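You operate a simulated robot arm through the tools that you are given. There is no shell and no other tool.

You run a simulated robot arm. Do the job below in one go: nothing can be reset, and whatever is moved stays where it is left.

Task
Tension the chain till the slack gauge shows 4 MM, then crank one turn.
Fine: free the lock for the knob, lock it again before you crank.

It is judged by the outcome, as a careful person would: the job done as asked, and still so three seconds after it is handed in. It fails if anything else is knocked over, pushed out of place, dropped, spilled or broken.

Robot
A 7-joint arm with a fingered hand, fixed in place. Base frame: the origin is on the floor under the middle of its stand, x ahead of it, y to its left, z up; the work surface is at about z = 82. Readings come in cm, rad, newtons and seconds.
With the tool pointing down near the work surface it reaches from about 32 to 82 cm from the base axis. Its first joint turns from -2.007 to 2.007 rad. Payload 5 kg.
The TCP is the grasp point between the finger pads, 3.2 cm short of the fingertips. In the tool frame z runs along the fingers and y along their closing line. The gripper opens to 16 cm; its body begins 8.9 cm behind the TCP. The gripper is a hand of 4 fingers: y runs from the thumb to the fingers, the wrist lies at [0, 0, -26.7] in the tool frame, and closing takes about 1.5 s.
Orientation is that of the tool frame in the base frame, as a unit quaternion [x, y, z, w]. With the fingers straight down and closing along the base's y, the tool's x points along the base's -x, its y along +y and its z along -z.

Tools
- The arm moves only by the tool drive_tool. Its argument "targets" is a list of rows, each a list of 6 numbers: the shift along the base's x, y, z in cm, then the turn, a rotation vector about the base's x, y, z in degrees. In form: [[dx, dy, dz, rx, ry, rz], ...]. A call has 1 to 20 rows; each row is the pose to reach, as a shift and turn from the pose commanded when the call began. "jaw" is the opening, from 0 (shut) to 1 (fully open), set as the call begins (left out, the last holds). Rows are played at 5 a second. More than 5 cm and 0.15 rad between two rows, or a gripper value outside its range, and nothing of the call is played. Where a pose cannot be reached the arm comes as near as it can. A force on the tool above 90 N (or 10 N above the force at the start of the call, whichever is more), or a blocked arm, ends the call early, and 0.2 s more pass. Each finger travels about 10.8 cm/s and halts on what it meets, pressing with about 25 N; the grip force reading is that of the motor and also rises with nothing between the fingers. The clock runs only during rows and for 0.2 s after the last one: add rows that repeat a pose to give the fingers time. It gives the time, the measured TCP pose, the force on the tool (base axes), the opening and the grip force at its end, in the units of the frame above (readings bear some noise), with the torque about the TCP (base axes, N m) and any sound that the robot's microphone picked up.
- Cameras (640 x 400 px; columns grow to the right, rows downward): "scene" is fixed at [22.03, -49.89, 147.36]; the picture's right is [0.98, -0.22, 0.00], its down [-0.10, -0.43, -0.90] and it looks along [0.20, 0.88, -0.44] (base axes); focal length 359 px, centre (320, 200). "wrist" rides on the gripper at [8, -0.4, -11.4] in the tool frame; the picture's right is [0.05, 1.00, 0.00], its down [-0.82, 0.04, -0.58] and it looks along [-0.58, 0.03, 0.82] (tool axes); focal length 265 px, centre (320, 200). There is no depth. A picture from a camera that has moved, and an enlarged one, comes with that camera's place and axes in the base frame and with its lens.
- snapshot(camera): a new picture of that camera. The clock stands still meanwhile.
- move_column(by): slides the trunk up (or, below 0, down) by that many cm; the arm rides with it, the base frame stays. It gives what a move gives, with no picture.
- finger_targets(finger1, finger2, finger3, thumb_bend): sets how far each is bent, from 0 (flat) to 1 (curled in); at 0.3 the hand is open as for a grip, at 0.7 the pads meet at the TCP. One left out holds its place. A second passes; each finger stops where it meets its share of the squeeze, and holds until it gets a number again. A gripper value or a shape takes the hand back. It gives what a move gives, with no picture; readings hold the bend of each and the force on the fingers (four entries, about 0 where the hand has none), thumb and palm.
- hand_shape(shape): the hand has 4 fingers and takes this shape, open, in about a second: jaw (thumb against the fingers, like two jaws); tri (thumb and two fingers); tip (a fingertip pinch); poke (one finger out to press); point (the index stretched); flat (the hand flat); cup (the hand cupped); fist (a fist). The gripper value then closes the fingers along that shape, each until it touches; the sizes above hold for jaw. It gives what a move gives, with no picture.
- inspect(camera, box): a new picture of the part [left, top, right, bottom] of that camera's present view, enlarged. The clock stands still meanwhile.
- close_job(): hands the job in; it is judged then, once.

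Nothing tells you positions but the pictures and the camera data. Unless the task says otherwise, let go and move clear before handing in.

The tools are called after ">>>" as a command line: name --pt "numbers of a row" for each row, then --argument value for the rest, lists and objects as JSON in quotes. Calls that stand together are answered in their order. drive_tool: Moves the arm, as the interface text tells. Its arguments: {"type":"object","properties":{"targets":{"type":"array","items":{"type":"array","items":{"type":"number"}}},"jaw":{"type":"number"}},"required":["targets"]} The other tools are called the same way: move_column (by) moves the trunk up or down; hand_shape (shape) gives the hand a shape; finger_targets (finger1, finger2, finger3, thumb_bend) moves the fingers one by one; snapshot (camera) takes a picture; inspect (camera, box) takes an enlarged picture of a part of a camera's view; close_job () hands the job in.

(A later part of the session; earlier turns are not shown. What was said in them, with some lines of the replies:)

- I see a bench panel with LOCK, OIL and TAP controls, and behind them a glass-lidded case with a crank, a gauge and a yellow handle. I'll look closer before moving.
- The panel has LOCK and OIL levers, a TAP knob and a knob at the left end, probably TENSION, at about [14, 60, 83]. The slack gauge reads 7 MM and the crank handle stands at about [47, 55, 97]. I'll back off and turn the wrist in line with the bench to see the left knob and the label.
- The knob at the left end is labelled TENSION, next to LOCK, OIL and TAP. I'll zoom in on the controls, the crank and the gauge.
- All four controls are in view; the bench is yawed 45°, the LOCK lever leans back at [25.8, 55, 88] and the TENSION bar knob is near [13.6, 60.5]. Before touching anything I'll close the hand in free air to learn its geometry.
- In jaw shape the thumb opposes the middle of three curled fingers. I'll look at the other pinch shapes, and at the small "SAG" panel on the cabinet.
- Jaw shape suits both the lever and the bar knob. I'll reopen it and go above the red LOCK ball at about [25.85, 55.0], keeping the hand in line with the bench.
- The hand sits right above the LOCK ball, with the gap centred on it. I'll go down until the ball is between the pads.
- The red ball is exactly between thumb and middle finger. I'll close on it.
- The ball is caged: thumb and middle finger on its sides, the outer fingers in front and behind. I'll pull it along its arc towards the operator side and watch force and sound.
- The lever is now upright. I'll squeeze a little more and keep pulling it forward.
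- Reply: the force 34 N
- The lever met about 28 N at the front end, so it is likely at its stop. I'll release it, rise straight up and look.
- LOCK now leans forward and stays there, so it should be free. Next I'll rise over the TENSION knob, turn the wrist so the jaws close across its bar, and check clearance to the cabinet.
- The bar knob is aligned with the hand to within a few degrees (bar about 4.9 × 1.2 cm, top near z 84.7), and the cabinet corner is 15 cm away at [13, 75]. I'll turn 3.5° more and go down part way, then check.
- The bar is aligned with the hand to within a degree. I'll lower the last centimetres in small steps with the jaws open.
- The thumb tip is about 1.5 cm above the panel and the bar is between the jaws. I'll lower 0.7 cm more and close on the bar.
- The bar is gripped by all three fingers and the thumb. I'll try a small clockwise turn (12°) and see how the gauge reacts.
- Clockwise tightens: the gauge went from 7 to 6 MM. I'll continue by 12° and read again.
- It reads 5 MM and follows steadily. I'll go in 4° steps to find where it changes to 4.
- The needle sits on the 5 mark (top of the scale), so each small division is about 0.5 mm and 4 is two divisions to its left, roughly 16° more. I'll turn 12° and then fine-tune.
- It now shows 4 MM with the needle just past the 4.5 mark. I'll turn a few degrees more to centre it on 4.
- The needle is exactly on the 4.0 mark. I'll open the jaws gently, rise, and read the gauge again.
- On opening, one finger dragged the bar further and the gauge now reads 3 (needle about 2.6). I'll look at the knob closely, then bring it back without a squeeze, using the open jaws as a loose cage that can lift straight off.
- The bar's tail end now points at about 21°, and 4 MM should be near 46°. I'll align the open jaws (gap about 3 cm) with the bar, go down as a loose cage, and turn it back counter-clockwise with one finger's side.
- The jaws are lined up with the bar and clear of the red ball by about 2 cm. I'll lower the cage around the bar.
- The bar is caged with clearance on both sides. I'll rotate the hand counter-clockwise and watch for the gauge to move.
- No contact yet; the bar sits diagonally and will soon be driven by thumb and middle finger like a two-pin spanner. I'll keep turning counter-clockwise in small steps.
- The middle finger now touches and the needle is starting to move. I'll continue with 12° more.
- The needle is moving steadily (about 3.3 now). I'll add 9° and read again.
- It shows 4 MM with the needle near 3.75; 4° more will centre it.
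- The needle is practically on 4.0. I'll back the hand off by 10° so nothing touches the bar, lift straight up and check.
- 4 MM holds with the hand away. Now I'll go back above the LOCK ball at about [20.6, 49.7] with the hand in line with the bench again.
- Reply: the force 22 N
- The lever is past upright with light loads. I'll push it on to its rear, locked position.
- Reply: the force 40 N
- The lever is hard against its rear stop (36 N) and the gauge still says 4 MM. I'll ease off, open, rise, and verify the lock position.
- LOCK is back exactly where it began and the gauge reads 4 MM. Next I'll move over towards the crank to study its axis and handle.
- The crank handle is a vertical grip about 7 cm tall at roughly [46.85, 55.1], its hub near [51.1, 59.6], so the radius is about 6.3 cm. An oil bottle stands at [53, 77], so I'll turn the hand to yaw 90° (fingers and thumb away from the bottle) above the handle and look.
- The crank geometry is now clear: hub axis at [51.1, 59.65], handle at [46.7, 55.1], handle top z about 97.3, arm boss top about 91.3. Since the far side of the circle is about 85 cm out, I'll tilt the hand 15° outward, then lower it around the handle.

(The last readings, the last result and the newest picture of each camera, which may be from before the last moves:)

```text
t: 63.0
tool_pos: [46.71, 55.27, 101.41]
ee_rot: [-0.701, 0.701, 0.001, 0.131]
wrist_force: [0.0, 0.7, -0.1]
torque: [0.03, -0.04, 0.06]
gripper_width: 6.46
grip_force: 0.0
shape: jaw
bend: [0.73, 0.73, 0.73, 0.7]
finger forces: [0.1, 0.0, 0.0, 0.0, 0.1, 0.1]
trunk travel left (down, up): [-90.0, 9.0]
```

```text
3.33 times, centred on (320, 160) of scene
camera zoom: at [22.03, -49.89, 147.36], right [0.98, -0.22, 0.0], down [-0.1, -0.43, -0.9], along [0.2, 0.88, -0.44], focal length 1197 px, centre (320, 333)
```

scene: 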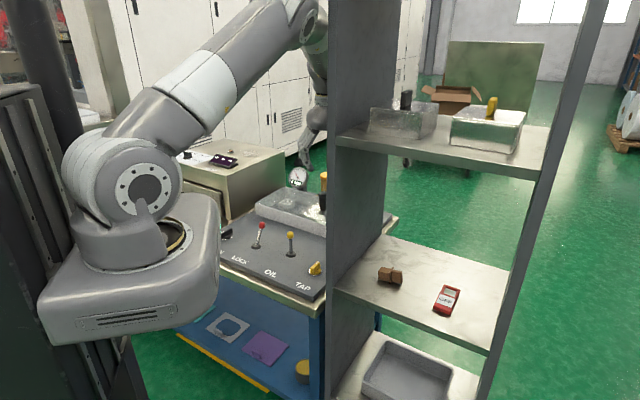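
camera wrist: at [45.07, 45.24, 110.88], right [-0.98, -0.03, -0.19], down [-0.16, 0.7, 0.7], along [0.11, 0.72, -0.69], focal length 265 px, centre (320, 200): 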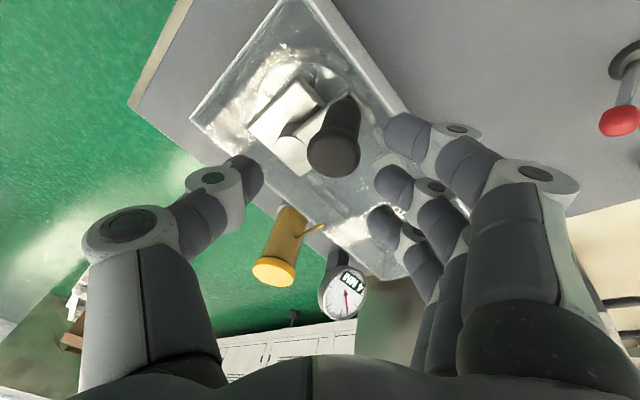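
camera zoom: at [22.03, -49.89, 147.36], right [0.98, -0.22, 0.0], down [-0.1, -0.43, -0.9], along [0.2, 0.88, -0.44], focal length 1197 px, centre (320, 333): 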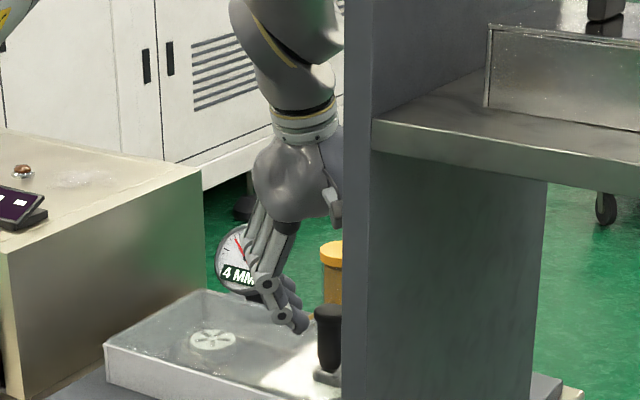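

The handle top is right below the grasp point. I'll lower the hand around it.

>>> drive_tool --pt "-0.05 -0.05 -1.5 0 0 0" --pt "-0.05 -0.05 -3 0 0 0" --pt "-0.05 -0.05 -4.5 0 0 0" --pt "-0.05 -0.05 -5.5 0 0 0" --pt "-0.05 -0.05 -6.1 0 0 0" --pt "-0.05 -0.05 -6.1 0 0 0" --jaw 0.4

>>> snapshot --camera "wrist"

>>> inspect --camera "scene" --box '[280, 130, 360, 220]'

```text
t: 64.4
tool_pos: [46.51, 55.09, 95.3]
ee_rot: [0.701, -0.701, 0.0, -0.131]
wrist_force: [0.6, 0.0, 0.8]
torque: [0.04, -0.03, -0.04]
gripper_width: 6.47
grip_force: 0.0
shape: jaw
bend: [0.73, 0.73, 0.73, 0.7]
finger forces: [0.1, 0.0, 0.1, 0.0, 0.0, 0.0]
trunk travel left (down, up): [-90.0, 9.0]
```

```text
taken
camera wrist: at [44.86, 45.11, 104.75], right [-0.98, -0.03, -0.19], down [-0.16, 0.7, 0.7], along [0.11, 0.72, -0.69], focal length 265 px, centre (320, 200)
```

wrist: 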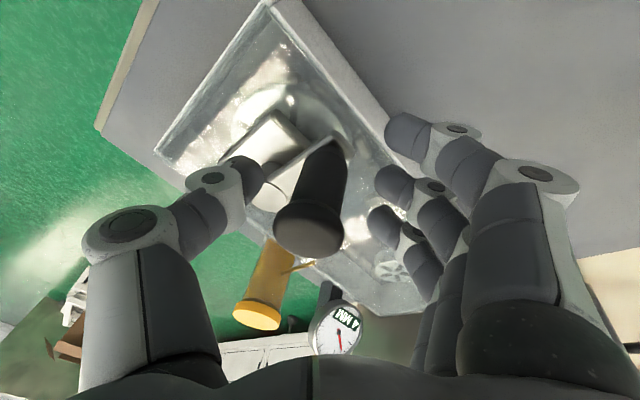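

```text
4.44 times, centred on (320, 175) of scene
camera zoom: at [22.03, -49.89, 147.36], right [0.98, -0.22, 0.0], down [-0.1, -0.43, -0.9], along [0.2, 0.88, -0.44], focal length 1596 px, centre (320, 311)
```

zoom: 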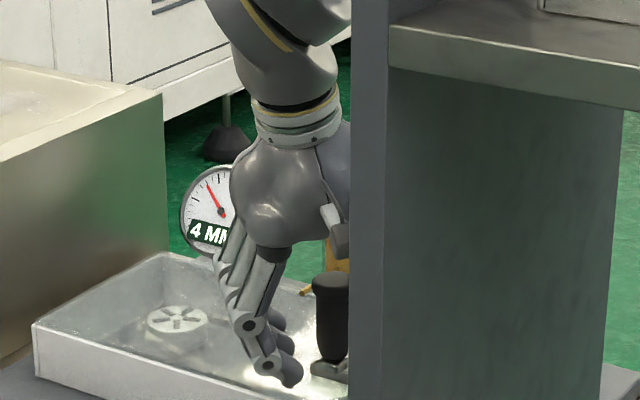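

The handle is between thumb and fingers. I'll raise slightly so the tips clear the crank arm, then close on the handle.

>>> drive_tool --pt "0.05 0.05 0.4 0 0 0" --pt "0.05 0.05 0.8 0 0 0" --pt "0.05 0.05 0.8 0 0 0" --jaw 0.4

>>> drive_tool --pt "0 0 0 0 0 0" --pt "0 0 0 0 0 0" --pt "0 0 0 0 0 0" --pt "0 0 0 0 0 0" --pt "0 0 0 0 0 0" --pt "0 0 0 0 0 0" --jaw 0.05

>>> snapshot --camera "wrist"

>>> inspect --camera "scene" --box '[280, 130, 360, 220]'

```text
t: 65.2
tool_pos: [46.47, 55.26, 96.01]
ee_rot: [0.701, -0.701, 0.0, -0.131]
wrist_force: [-0.1, -0.7, 0.1]
torque: [0.0, 0.01, 0.04]
gripper_width: 6.44
grip_force: 0.0
shape: jaw
bend: [0.73, 0.73, 0.73, 0.7]
finger forces: [0.2, 0.1, 0.0, 0.0, 0.1, 0.0]
trunk travel left (down, up): [-90.0, 9.0]
```

```text
t: 66.6
tool_pos: [46.69, 55.25, 96.12]
ee_rot: [0.702, -0.701, -0.001, -0.131]
wrist_force: [10.3, 7.9, 2.1]
torque: [0.15, 0.03, 0.02]
gripper_width: 0.48
grip_force: 24.9
shape: jaw
bend: [0.69, 0.72, 0.69, 0.7]
finger forces: [0.1, 13.6, 0.0, 0.1, 22.6, 0.0]
trunk travel left (down, up): [-90.0, 9.0]
```

```text
taken
camera wrist: at [45.01, 45.31, 105.53], right [-0.98, -0.03, -0.19], down [-0.16, 0.7, 0.7], along [0.11, 0.72, -0.69], focal length 265 px, centre (320, 200)
```

wrist: 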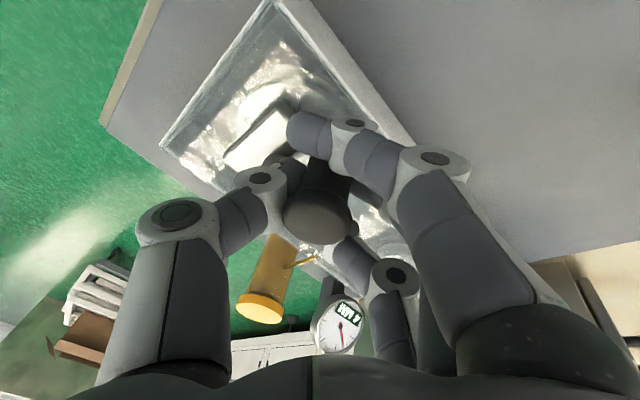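

```text
4.44 times, centred on (320, 175) of scene
camera zoom: at [22.03, -49.89, 147.36], right [0.98, -0.22, 0.0], down [-0.1, -0.43, -0.9], along [0.2, 0.88, -0.44], focal length 1596 px, centre (320, 311)
```

zoom: 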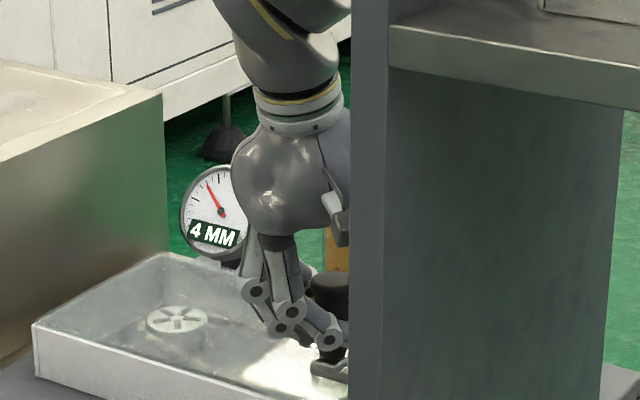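

Grip is firm with the outer fingers wrapped round. I'll start cranking clockwise with a short 48° arc to check the forces.

>>> drive_tool --pt "-0.44 0.48 0 0 0 0" --pt "-0.83 1.02 0 0 0 0" --pt "-1.16 1.6 0 0 0 0" --pt "-1.43 2.2 0 0 0 0" --pt "-1.63 2.82 0 0 0 0" --pt "-1.77 3.47 0 0 0 0" --pt "-1.84 4.13 0 0 0 0" --pt "-1.84 4.79 0 0 0 0" --jaw 0.05

>>> snapshot --camera "wrist"

>>> inspect --camera "scene" --box '[260, 120, 360, 220]'

```text
t: 68.4
tool_pos: [44.88, 59.96, 96.1]
ee_rot: [-0.701, 0.702, -0.001, 0.13]
wrist_force: [6.3, -0.8, 3.2]
torque: [-0.02, 0.04, -0.02]
gripper_width: 0.49
grip_force: 25.1
shape: jaw
bend: [0.69, 0.72, 0.69, 0.7]
finger forces: [0.0, 13.9, 0.1, 0.0, 18.9, 0.1]
trunk travel left (down, up): [-90.0, 9.0]
```

```text
taken
camera wrist: at [43.22, 49.97, 105.52], right [-0.98, -0.03, -0.19], down [-0.16, 0.7, 0.7], along [0.11, 0.72, -0.69], focal length 265 px, centre (320, 200)
```

wrist: 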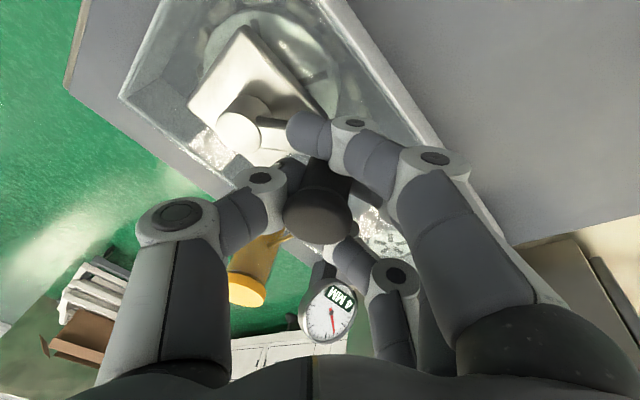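

```text
4.00 times, centred on (310, 170) of scene
camera zoom: at [22.03, -49.89, 147.36], right [0.98, -0.22, 0.0], down [-0.1, -0.43, -0.9], along [0.2, 0.88, -0.44], focal length 1437 px, centre (360, 320)
```

zoom: 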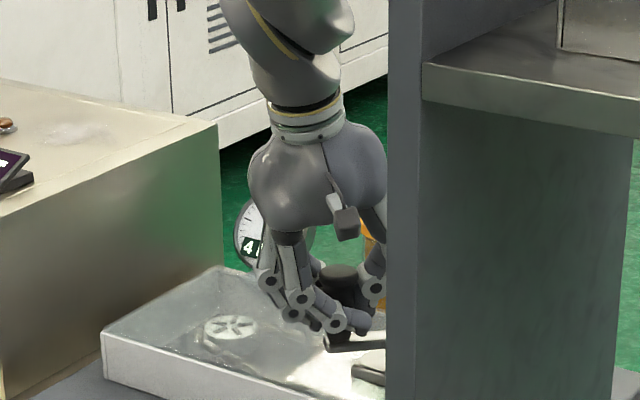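

Forces are low and the crank follows. I'll continue clockwise a further 90° past the left side, watching the bottle clearance.

>>> drive_tool --pt "0.15 1.09 0 0 0 0" --pt "0.49 2.13 0 0 0 0" --pt "1.01 3.1 0 0 0 0" --pt "1.68 3.97 0 0 0 0" --pt "2.5 4.7 0 0 0 0" --pt "3.43 5.28 0 0 0 0" --pt "4.45 5.7 0 0 0 0" --pt "5.52 5.92 0 0 0 0" --pt "6.62 5.96 0 0 0 0" --jaw 0.05

>>> snapshot --camera "wrist"

>>> inspect --camera "scene" --box '[260, 120, 360, 220]'

```text
t: 70.4
tool_pos: [51.43, 66.3, 96.11]
ee_rot: [0.702, -0.701, -0.001, -0.131]
wrist_force: [-2.4, 11.6, -1.8]
torque: [0.29, 0.45, -0.04]
gripper_width: 0.38
grip_force: 24.9
shape: jaw
bend: [0.69, 0.72, 0.69, 0.7]
finger forces: [0.1, 19.5, 0.0, 0.1, 16.2, 0.1]
trunk travel left (down, up): [-90.0, 9.0]
```

```text
taken
camera wrist: at [49.71, 56.28, 105.57], right [-0.98, -0.04, -0.19], down [-0.16, 0.69, 0.7], along [0.11, 0.72, -0.69], focal length 265 px, centre (320, 200)
```

wrist: 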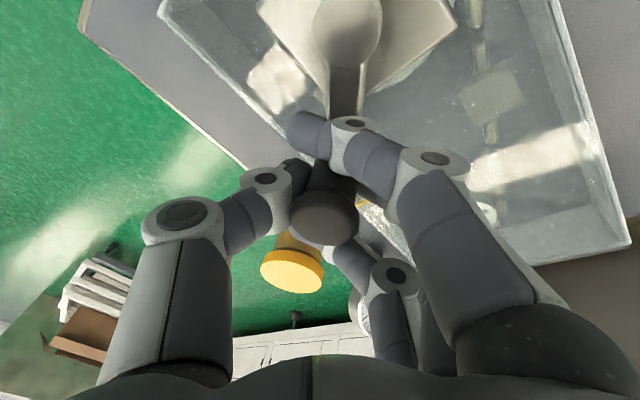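

```text
4.00 times, centred on (310, 170) of scene
camera zoom: at [22.03, -49.89, 147.36], right [0.98, -0.22, 0.0], down [-0.1, -0.43, -0.9], along [0.2, 0.88, -0.44], focal length 1437 px, centre (360, 320)
```

zoom: 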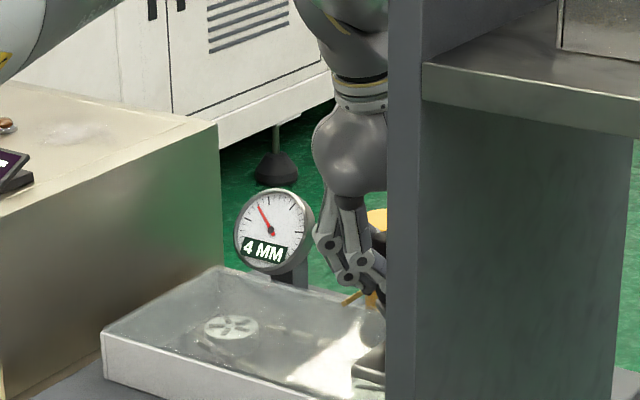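

Now at about 137° of turn, with the gauge still at 4 MM and good clearance to the bottle. I'll continue round the far side.

>>> drive_tool --pt "1.09 -0.15 0 0 0 0" --pt "2.13 -0.49 0 0 0 0" --pt "3.1 -1.01 0 0 0 0" --pt "3.97 -1.68 0 0 0 0" --pt "4.7 -2.5 0 0 0 0" --pt "5.28 -3.43 0 0 0 0" --pt "5.7 -4.45 0 0 0 0" --pt "5.92 -5.52 0 0 0 0" --pt "5.96 -6.62 0 0 0 0" --jaw 0.05

>>> snapshot --camera "wrist"

>>> snapshot --camera "scene"

```text
t: 72.4
tool_pos: [57.51, 59.28, 96.06]
ee_rot: [-0.701, 0.702, 0.0, 0.129]
wrist_force: [19.9, -2.8, 6.2]
torque: [-0.03, -0.35, 0.03]
gripper_width: 0.54
grip_force: 24.8
shape: jaw
bend: [0.69, 0.72, 0.69, 0.7]
finger forces: [0.0, 8.1, 0.1, 0.0, 24.8, 0.0]
trunk travel left (down, up): [-90.0, 9.0]
```

```text
taken
camera wrist: at [55.88, 49.22, 105.53], right [-0.98, -0.03, -0.19], down [-0.16, 0.7, 0.7], along [0.11, 0.72, -0.69], focal length 265 px, centre (320, 200)
```

wrist: 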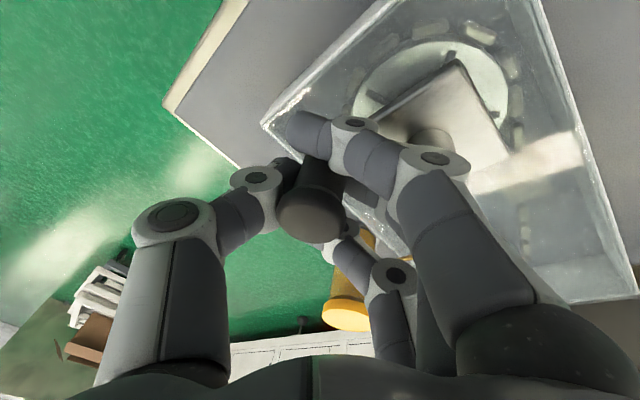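

```text
taken
```

scene: 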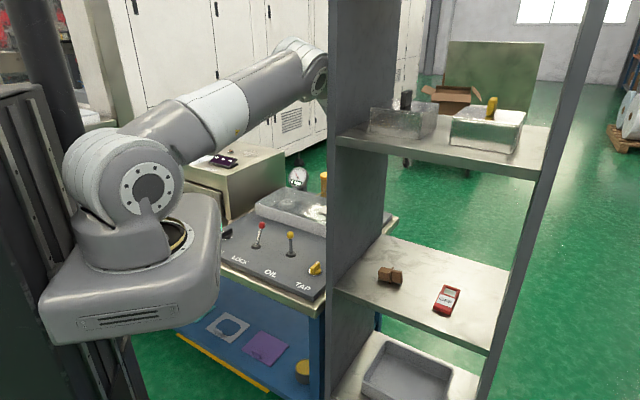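

The crank is past the far side, with moderate forces. I'll bring it round the right side.

>>> drive_tool --pt "-0.15 -1.09 0 0 0 0" --pt "-0.49 -2.13 0 0 0 0" --pt "-1.01 -3.1 0 0 0 0" --pt "-1.68 -3.97 0 0 0 0" --pt "-2.5 -4.7 0 0 0 0" --pt "-3.43 -5.28 0 0 0 0" --pt "-4.45 -5.7 0 0 0 0" --pt "-5.52 -5.92 0 0 0 0" --jaw 0.05

>>> snapshot --camera "wrist"

```text
t: 74.2
tool_pos: [51.5, 54.01, 96.32]
ee_rot: [0.701, -0.701, 0.002, -0.131]
wrist_force: [-0.7, 3.5, -19.3]
torque: [0.05, 0.3, 0.0]
gripper_width: 0.16
grip_force: 25.4
shape: jaw
bend: [0.68, 0.72, 0.69, 0.7]
finger forces: [15.2, 11.9, 0.0, 0.0, 18.8, 0.0]
trunk travel left (down, up): [-90.0, 9.0]
```

```text
taken
camera wrist: at [49.74, 43.85, 105.73], right [-0.98, -0.03, -0.19], down [-0.16, 0.7, 0.7], along [0.11, 0.72, -0.69], focal length 265 px, centre (320, 200)
```

wrist: 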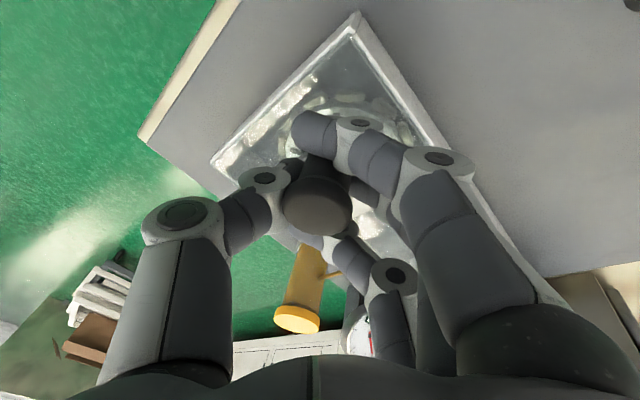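

The readings here show a small offset and some load on finger 1. I'll hold still a moment and re-read before going on.

>>> drive_tool --pt "0 0 0 0 0 0" --pt "0 0 0 0 0 0" --jaw 0.05

>>> inspect --camera "wrist" --box '[200, 60, 440, 260]'

>>> snapshot --camera "scene"

```text
t: 74.8
tool_pos: [51.69, 53.92, 96.26]
ee_rot: [0.701, -0.701, 0.002, -0.131]
wrist_force: [-0.4, -1.9, -8.2]
torque: [-0.06, 0.24, 0.0]
gripper_width: 0.14
grip_force: 25.0
shape: jaw
bend: [0.69, 0.72, 0.69, 0.7]
finger forces: [15.9, 12.0, 0.1, 0.0, 18.9, 0.0]
trunk travel left (down, up): [-90.0, 9.0]
```

```text
2.00 times, centred on (320, 160) of wrist
camera zoom: at [49.87, 43.89, 105.73], right [-0.98, -0.03, -0.2], down [-0.16, 0.7, 0.7], along [0.11, 0.71, -0.69], focal length 531 px, centre (320, 280)
```

zoom: 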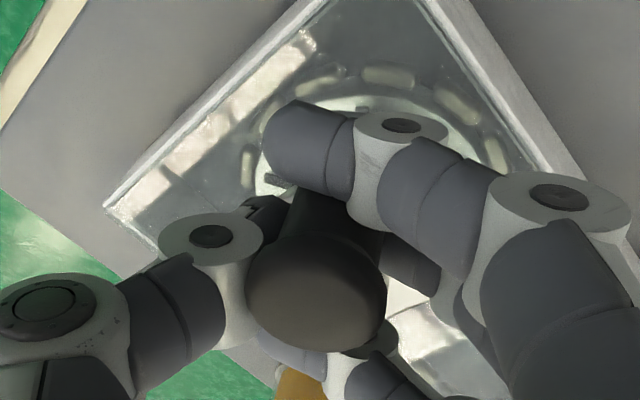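

```text
taken
```

scene: 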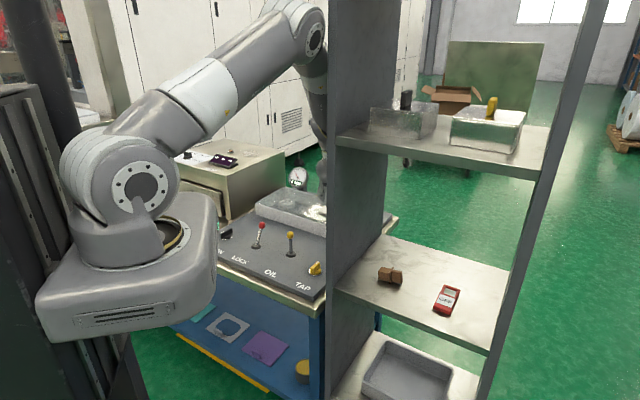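

>>> drive_tool --pt "0 0 0 0 0 0" --pt "0 0 0 0 0 0" --pt "0 0 0 0 0 0" --pt "0 0 0 0 0 0" --jaw 0.05

>>> inspect --camera "scene" --box '[180, 0, 420, 220]'

```text
t: 75.8
tool_pos: [51.64, 53.9, 96.27]
ee_rot: [0.701, -0.701, 0.003, -0.131]
wrist_force: [2.0, 0.1, 1.7]
torque: [-0.06, 0.2, -0.02]
gripper_width: 0.2
grip_force: 25.1
shape: jaw
bend: [0.69, 0.72, 0.69, 0.7]
finger forces: [15.0, 12.5, 0.0, 0.0, 21.8, 0.0]
trunk travel left (down, up): [-90.0, 9.0]
```

```text
1.82 times, centred on (300, 110) of scene
camera zoom: at [22.03, -49.89, 147.36], right [0.98, -0.22, 0.0], down [-0.1, -0.43, -0.9], along [0.2, 0.88, -0.44], focal length 653 px, centre (356, 364)
```

zoom: 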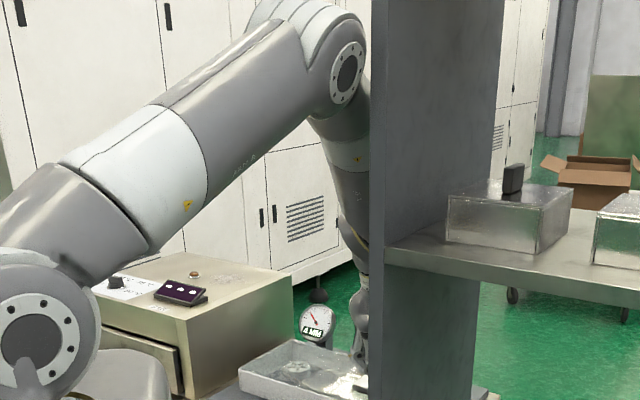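

Net force is about zero and the handle is still held; the arm simply sits 0.5 cm off its commanded point here. I'll continue in short arcs on the last 50°, watching forces.

>>> drive_tool --pt "-0.55 -0.03 0 0 0 0" --pt "-1.1 -0.04 0 0 0 0" --pt "-1.65 0.03 0 0 0 0" --pt "-2.19 0.11 0 0 0 0" --pt "-2.19 0.11 0 0 0 0" --jaw 0.05

>>> snapshot --camera "wrist"

>>> inspect --camera "scene" --box '[180, 0, 420, 220]'

```text
t: 77.0
tool_pos: [49.89, 53.99, 96.11]
ee_rot: [0.702, -0.7, 0.0, -0.132]
wrist_force: [7.9, 26.6, 8.7]
torque: [0.4, 0.01, 0.03]
gripper_width: 0.32
grip_force: 25.1
shape: jaw
bend: [0.69, 0.72, 0.69, 0.7]
finger forces: [4.8, 13.7, 0.0, 0.0, 26.5, 0.0]
trunk travel left (down, up): [-90.0, 9.0]
```

```text
taken
camera wrist: at [48.14, 43.92, 105.56], right [-0.98, -0.04, -0.19], down [-0.16, 0.69, 0.7], along [0.11, 0.72, -0.69], focal length 265 px, centre (320, 200)
```

wrist: 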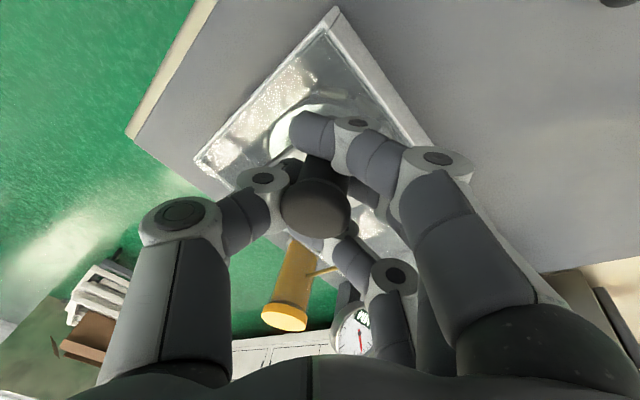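

```text
1.82 times, centred on (300, 110) of scene
camera zoom: at [22.03, -49.89, 147.36], right [0.98, -0.22, 0.0], down [-0.1, -0.43, -0.9], along [0.2, 0.88, -0.44], focal length 653 px, centre (356, 364)
```

zoom: 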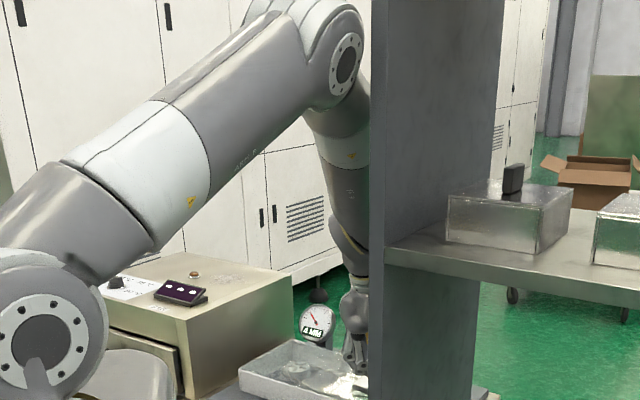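

The handle is on the expected circle at about -103°. I'll finish the last 32° back to the starting angle.

>>> drive_tool --pt "-0.53 0.2 0 0 0 0" --pt "-1.04 0.38 0 0 0 0" --pt "-1.53 0.62 0 0 0 0" --pt "-2.01 0.88 0 0 0 0" --pt "-2.53 1.26 0 0 0 0" --pt "-3.04 1.68 0 0 0 0" --pt "-3.04 1.68 0 0 0 0" --jaw 0.05

>>> snapshot --camera "wrist"

>>> inspect --camera "scene" --box '[260, 120, 360, 220]'

```text
t: 78.6
tool_pos: [46.76, 55.45, 96.01]
ee_rot: [-0.7, 0.702, -0.002, 0.131]
wrist_force: [13.8, 12.9, 12.2]
torque: [0.23, -0.22, 0.1]
gripper_width: 0.41
grip_force: 25.1
shape: jaw
bend: [0.69, 0.72, 0.69, 0.71]
finger forces: [4.0, 11.1, 0.1, 0.0, 26.4, 0.0]
trunk travel left (down, up): [-90.0, 9.0]
```

```text
taken
camera wrist: at [45.13, 45.44, 105.53], right [-0.98, -0.03, -0.19], down [-0.16, 0.7, 0.7], along [0.11, 0.72, -0.69], focal length 265 px, centre (320, 200)
```

wrist: 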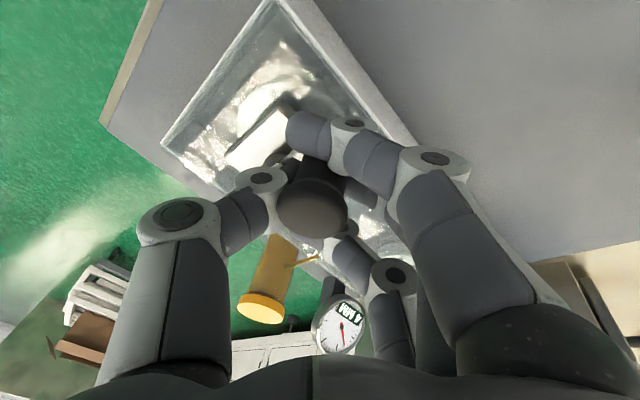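

```text
4.00 times, centred on (310, 170) of scene
camera zoom: at [22.03, -49.89, 147.36], right [0.98, -0.22, 0.0], down [-0.1, -0.43, -0.9], along [0.2, 0.88, -0.44], focal length 1437 px, centre (360, 320)
```

zoom: 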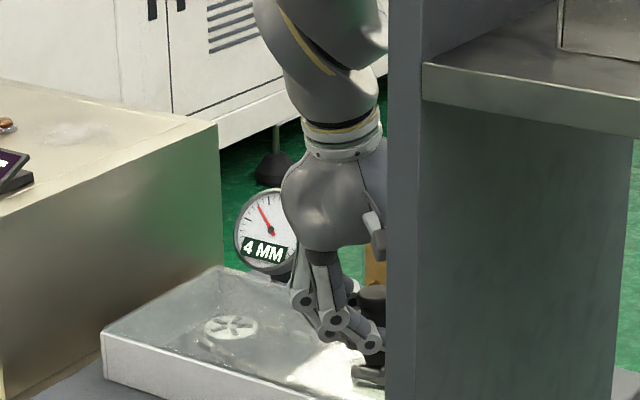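

The gauge holds 4 MM, but the handle lags in the grip by roughly 6–7° short of its starting point. I'll move a little further along the tangent to complete the full turn.

>>> drive_tool --pt "-0.25 0.25 0 0 0 0" --pt "-0.5 0.55 0 0 0 0" --pt "-0.7 0.85 0 0 0 0" --pt "-0.7 0.85 0 0 0 0" --pt "-0.7 0.85 0 0 0 0" --jaw 0.05

>>> inspect --camera "wrist" --box '[220, 60, 420, 260]'

>>> snapshot --camera "wrist"

```text
t: 79.8
tool_pos: [46.1, 56.27, 95.99]
ee_rot: [-0.701, 0.701, 0.0, 0.131]
wrist_force: [13.9, 10.3, 11.6]
torque: [0.2, -0.24, 0.11]
gripper_width: 0.37
grip_force: 25.1
shape: jaw
bend: [0.69, 0.72, 0.69, 0.71]
finger forces: [4.6, 10.3, 0.0, 0.0, 26.1, 0.0]
trunk travel left (down, up): [-90.0, 9.0]
```

```text
2.00 times, centred on (320, 160) of wrist
camera zoom: at [44.38, 46.25, 105.54], right [-0.98, -0.03, -0.19], down [-0.16, 0.7, 0.7], along [0.11, 0.72, -0.69], focal length 531 px, centre (320, 280)
```

zoom: 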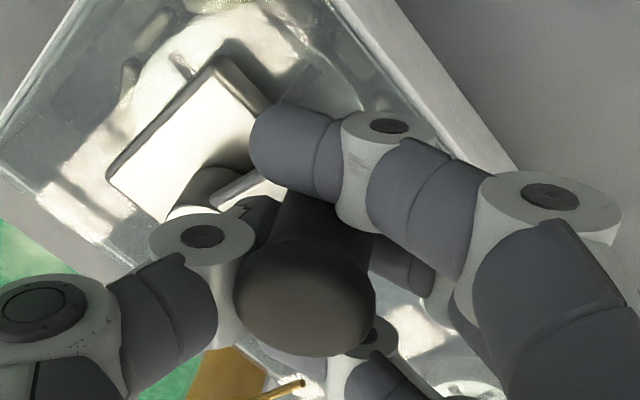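

```text
taken
camera wrist: at [44.38, 46.25, 105.54], right [-0.98, -0.03, -0.19], down [-0.16, 0.7, 0.7], along [0.11, 0.72, -0.69], focal length 265 px, centre (320, 200)
```

wrist: 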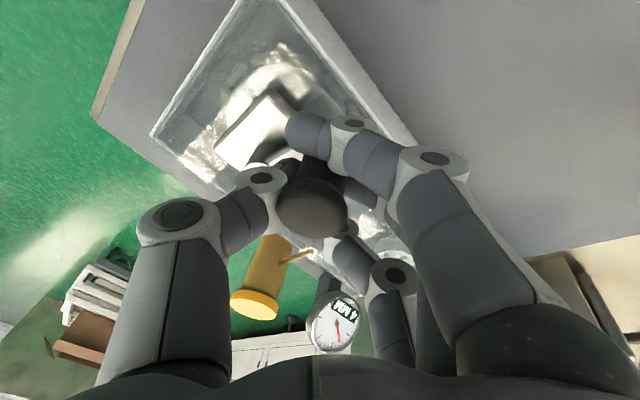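

The handle is now about 3° past its starting angle, so the full turn is done. I'll release in stages so the opening fingers don't drag it.

>>> drive_tool --pt "0 0 0 0 0 0" --pt "0 0 0 0 0 0" --jaw 0.12

>>> drive_tool --pt "0 0 0 0 0 0" --pt "0 0 0 0 0 0" --jaw 0.17

>>> drive_tool --pt "0 0 0 0 0 0" --pt "0 0 0 0 0 0" --jaw 0.22

>>> snapshot --camera "wrist"

```text
t: 80.4
tool_pos: [45.84, 56.06, 95.86]
ee_rot: [-0.701, 0.702, 0.0, 0.128]
wrist_force: [1.3, 0.6, 1.4]
torque: [0.02, 0.01, -0.03]
gripper_width: 1.98
grip_force: 0.1
shape: jaw
bend: [0.72, 0.72, 0.72, 0.7]
finger forces: [0.0, 0.7, 0.0, 0.1, 1.6, 0.0]
trunk travel left (down, up): [-90.0, 9.0]
```

```text
t: 81.0
tool_pos: [45.87, 56.09, 96.06]
ee_rot: [-0.701, 0.701, 0.0, 0.131]
wrist_force: [0.1, -0.1, -0.1]
torque: [-0.03, -0.04, 0.0]
gripper_width: 2.68
grip_force: 0.1
shape: jaw
bend: [0.73, 0.73, 0.73, 0.7]
finger forces: [0.0, 0.0, 0.0, 0.1, 0.0, 0.0]
trunk travel left (down, up): [-90.0, 9.0]
```

```text
t: 81.6
tool_pos: [45.91, 56.25, 96.13]
ee_rot: [-0.701, 0.701, -0.001, 0.13]
wrist_force: [0.4, -0.7, -0.2]
torque: [0.0, 0.01, 0.02]
gripper_width: 3.47
grip_force: 0.1
shape: jaw
bend: [0.73, 0.73, 0.73, 0.7]
finger forces: [0.1, 0.0, 0.0, 0.0, 0.1, 0.1]
trunk travel left (down, up): [-90.0, 9.0]
```

```text
taken
camera wrist: at [44.31, 46.21, 105.55], right [-0.98, -0.03, -0.19], down [-0.16, 0.7, 0.7], along [0.11, 0.72, -0.69], focal length 265 px, centre (320, 200)
```

wrist: 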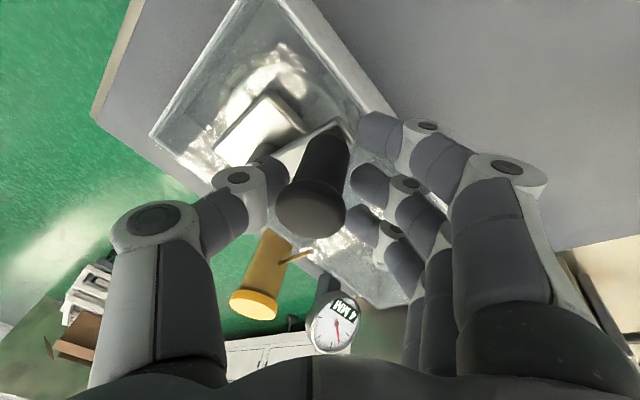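

Released cleanly without disturbing the handle. I'll open wider, lift straight up, level the hand and check everything.

>>> drive_tool --pt "0 0 0 0 0 0" --pt "0 0 0 0 0 0" --pt "0 0 0 0 0 0" --pt "0 0 1.5 0 0 0" --pt "0 0 4 0 0 0" --pt "0 0 7 0 0 0" --pt "0 0 10 0 0 0" --pt "0 0 14 0 0 0" --pt "0.3 -0.5 14.4 -3.5 3.5 0" --pt "0.6 -1 14.4 -7 7 0" --pt "0.9 -1.35 14.4 -10.6 10.6 0" --pt "0.9 -1.35 14.4 -10.6 10.6 0" --jaw 0.42

>>> snapshot --camera "wrist"

>>> snapshot --camera "scene"

>>> inspect --camera "scene" --box '[280, 150, 400, 230]'

```text
t: 84.2
tool_pos: [46.82, 54.89, 110.36]
ee_rot: [-0.707, 0.707, 0.0, 0.0]
wrist_force: [-0.8, -0.6, -0.4]
torque: [-0.01, -0.01, 0.0]
gripper_width: 6.64
grip_force: 0.2
shape: jaw
bend: [0.73, 0.73, 0.73, 0.7]
finger forces: [0.0, 0.1, 0.0, 0.0, 0.1, 0.0]
trunk travel left (down, up): [-90.0, 9.0]
```

```text
taken
camera wrist: at [47.14, 46.76, 121.69], right [-1.0, -0.05, 0.0], down [-0.04, 0.82, 0.58], along [-0.03, 0.58, -0.82], focal length 265 px, centre (320, 200)
```

wrist: 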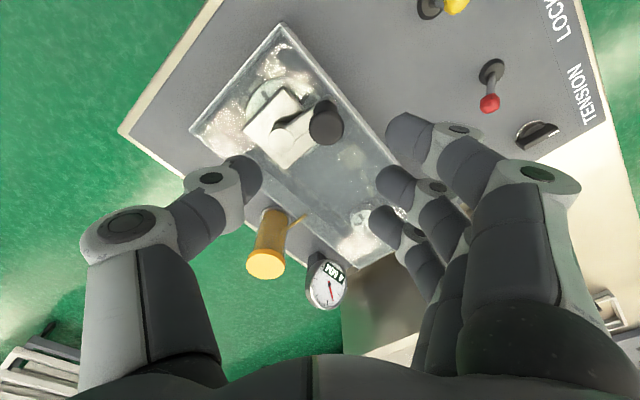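

```text
taken
```

scene: 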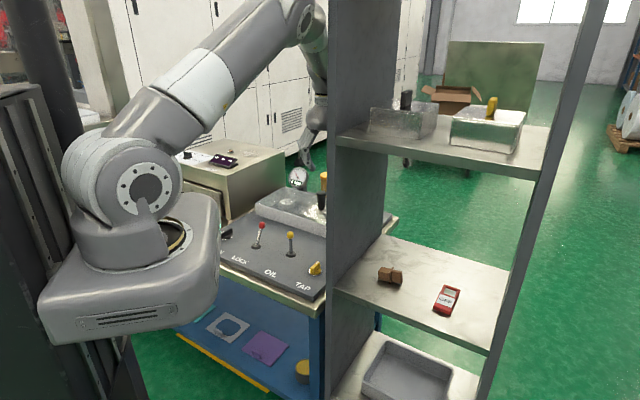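

```text
5.00 times, centred on (340, 190) of scene
camera zoom: at [22.03, -49.89, 147.36], right [0.98, -0.22, 0.0], down [-0.1, -0.43, -0.9], along [0.2, 0.88, -0.44], focal length 1796 px, centre (220, 250)
```

zoom: 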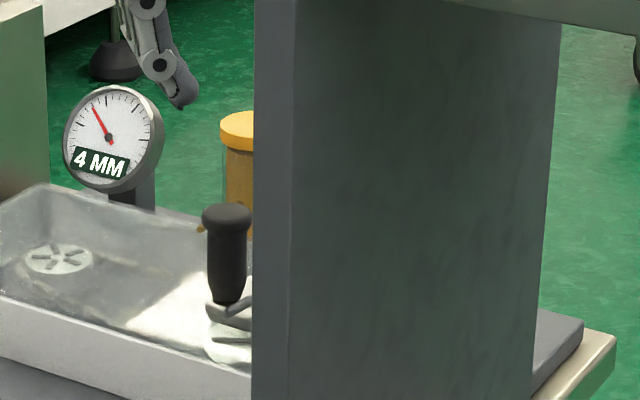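

>>> inspect --camera "wrist" --box '[220, 60, 380, 180]'

>>> inspect --camera "scene" --box '[285, 160, 315, 190]'

>>> inspect --camera "scene" --box '[200, 150, 340, 290]'

```text
3.33 times, centred on (300, 120) of wrist
camera zoom: at [47.14, 46.76, 121.69], right [-1.0, -0.05, 0.0], down [-0.04, 0.82, 0.58], along [-0.03, 0.58, -0.82], focal length 885 px, centre (387, 467)
```

zoom: 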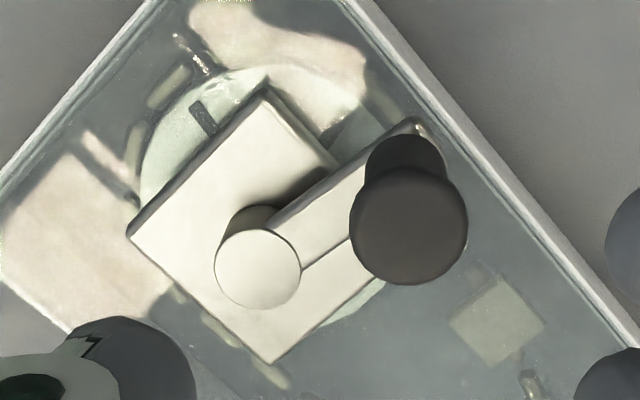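

```text
13.33 times, centred on (300, 175) of scene
camera zoom: at [22.03, -49.89, 147.36], right [0.98, -0.22, 0.0], down [-0.1, -0.43, -0.9], along [0.2, 0.88, -0.44], focal length 4789 px, centre (587, 533)
```

zoom: 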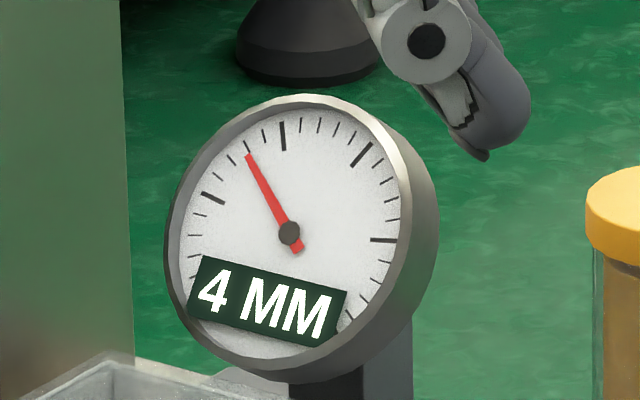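

```text
2.86 times, centred on (270, 220) of scene
camera zoom: at [22.03, -49.89, 147.36], right [0.98, -0.22, 0.0], down [-0.1, -0.43, -0.9], along [0.2, 0.88, -0.44], focal length 1026 px, centre (463, 143)
```

zoom: 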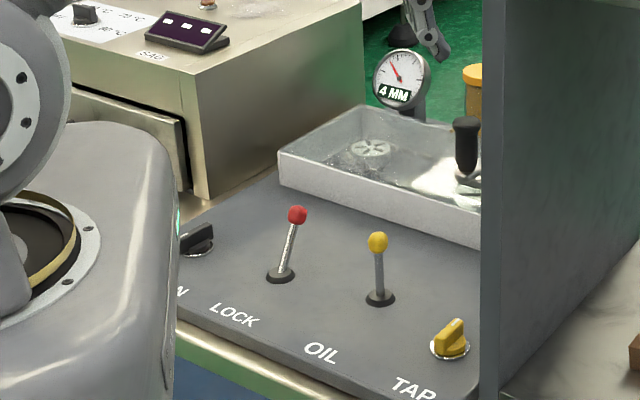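

The crank finished one full turn (about 6° past its start), LOCK is in its original locked position and the gauge reads 4 MM. Nothing else has moved, so I'll retreat the hand well clear and do a final check.

>>> drive_tool --pt "0 0 3 0 0 0" --pt "0 0 6 0 0 0" --pt "-2 -0.6 8 0 0 0" --pt "-5 -1.5 8 0 0 0" --pt "-8 -2.4 8 0 0 0" --pt "-11 -3.3 8 0 0 0" --pt "-14 -4.2 8 0 0 0" --pt "-16 -5 8 0 0 0" --pt "-16 -5 8 0 0 0" --jaw 0.42

>>> inspect --camera "scene" --box '[200, 150, 400, 290]'

>>> snapshot --camera "scene"

```text
t: 86.2
tool_pos: [30.81, 49.7, 118.49]
ee_rot: [0.707, -0.707, 0.0, 0.0]
wrist_force: [0.4, -0.1, 0.6]
torque: [-0.03, 0.02, 0.01]
gripper_width: 6.66
grip_force: 0.1
shape: jaw
bend: [0.73, 0.73, 0.73, 0.7]
finger forces: [0.1, 0.0, 0.1, 0.0, 0.0, 0.0]
trunk travel left (down, up): [-90.0, 9.0]
```

```text
2.86 times, centred on (300, 220) of scene
camera zoom: at [22.03, -49.89, 147.36], right [0.98, -0.22, 0.0], down [-0.1, -0.43, -0.9], along [0.2, 0.88, -0.44], focal length 1026 px, centre (377, 143)
```

zoom: 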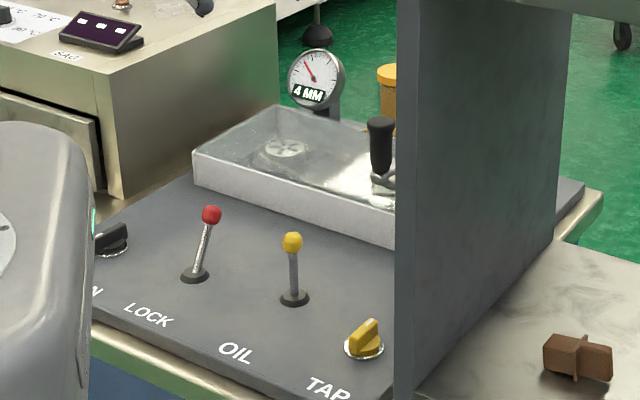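

```text
taken
```

scene: 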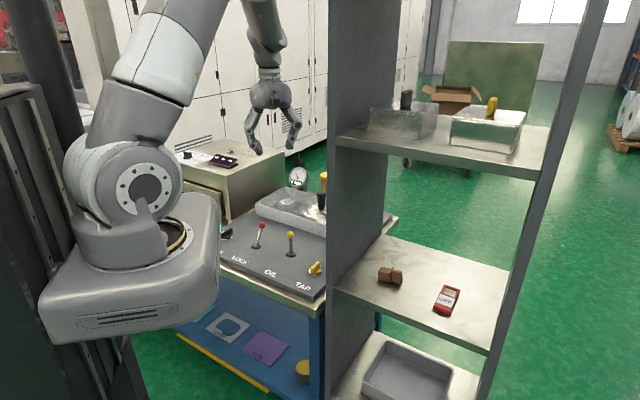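

The gauge shows 4 MM, LOCK is back in its locked position, and the crank has made one full turn. OIL, TAP and everything on the shelf look untouched, and the hand is clear, so I'm handing the job in.

>>> close_job

```text
The job is handed in.
```

The chain is tensioned and cranked: the slack gauge reads 4 MM, and the crank has made one full turn. I've handed the job in, but no verdict has come back yet.

- **Lock:** I pulled the LOCK lever forward to free the tension knob. I pushed it back against its rear stop, where it started, before touching the crank.
- **Tension:** I turned the TENSION knob clockwise from 7 MM down to 4. When I let go, the fingers dragged it on to about 2.6, so I turned it back to about 3.9–4.0. It stayed there through locking and cranking.
- **Crank:** I turned it clockwise, since you didn't give a direction. It stopped about 6° past its starting point.
- **Surroundings:** In the last pictures the OIL lever, TAP knob, oil bottle and shelf items look unmoved. The hand is open and well clear of the bench.
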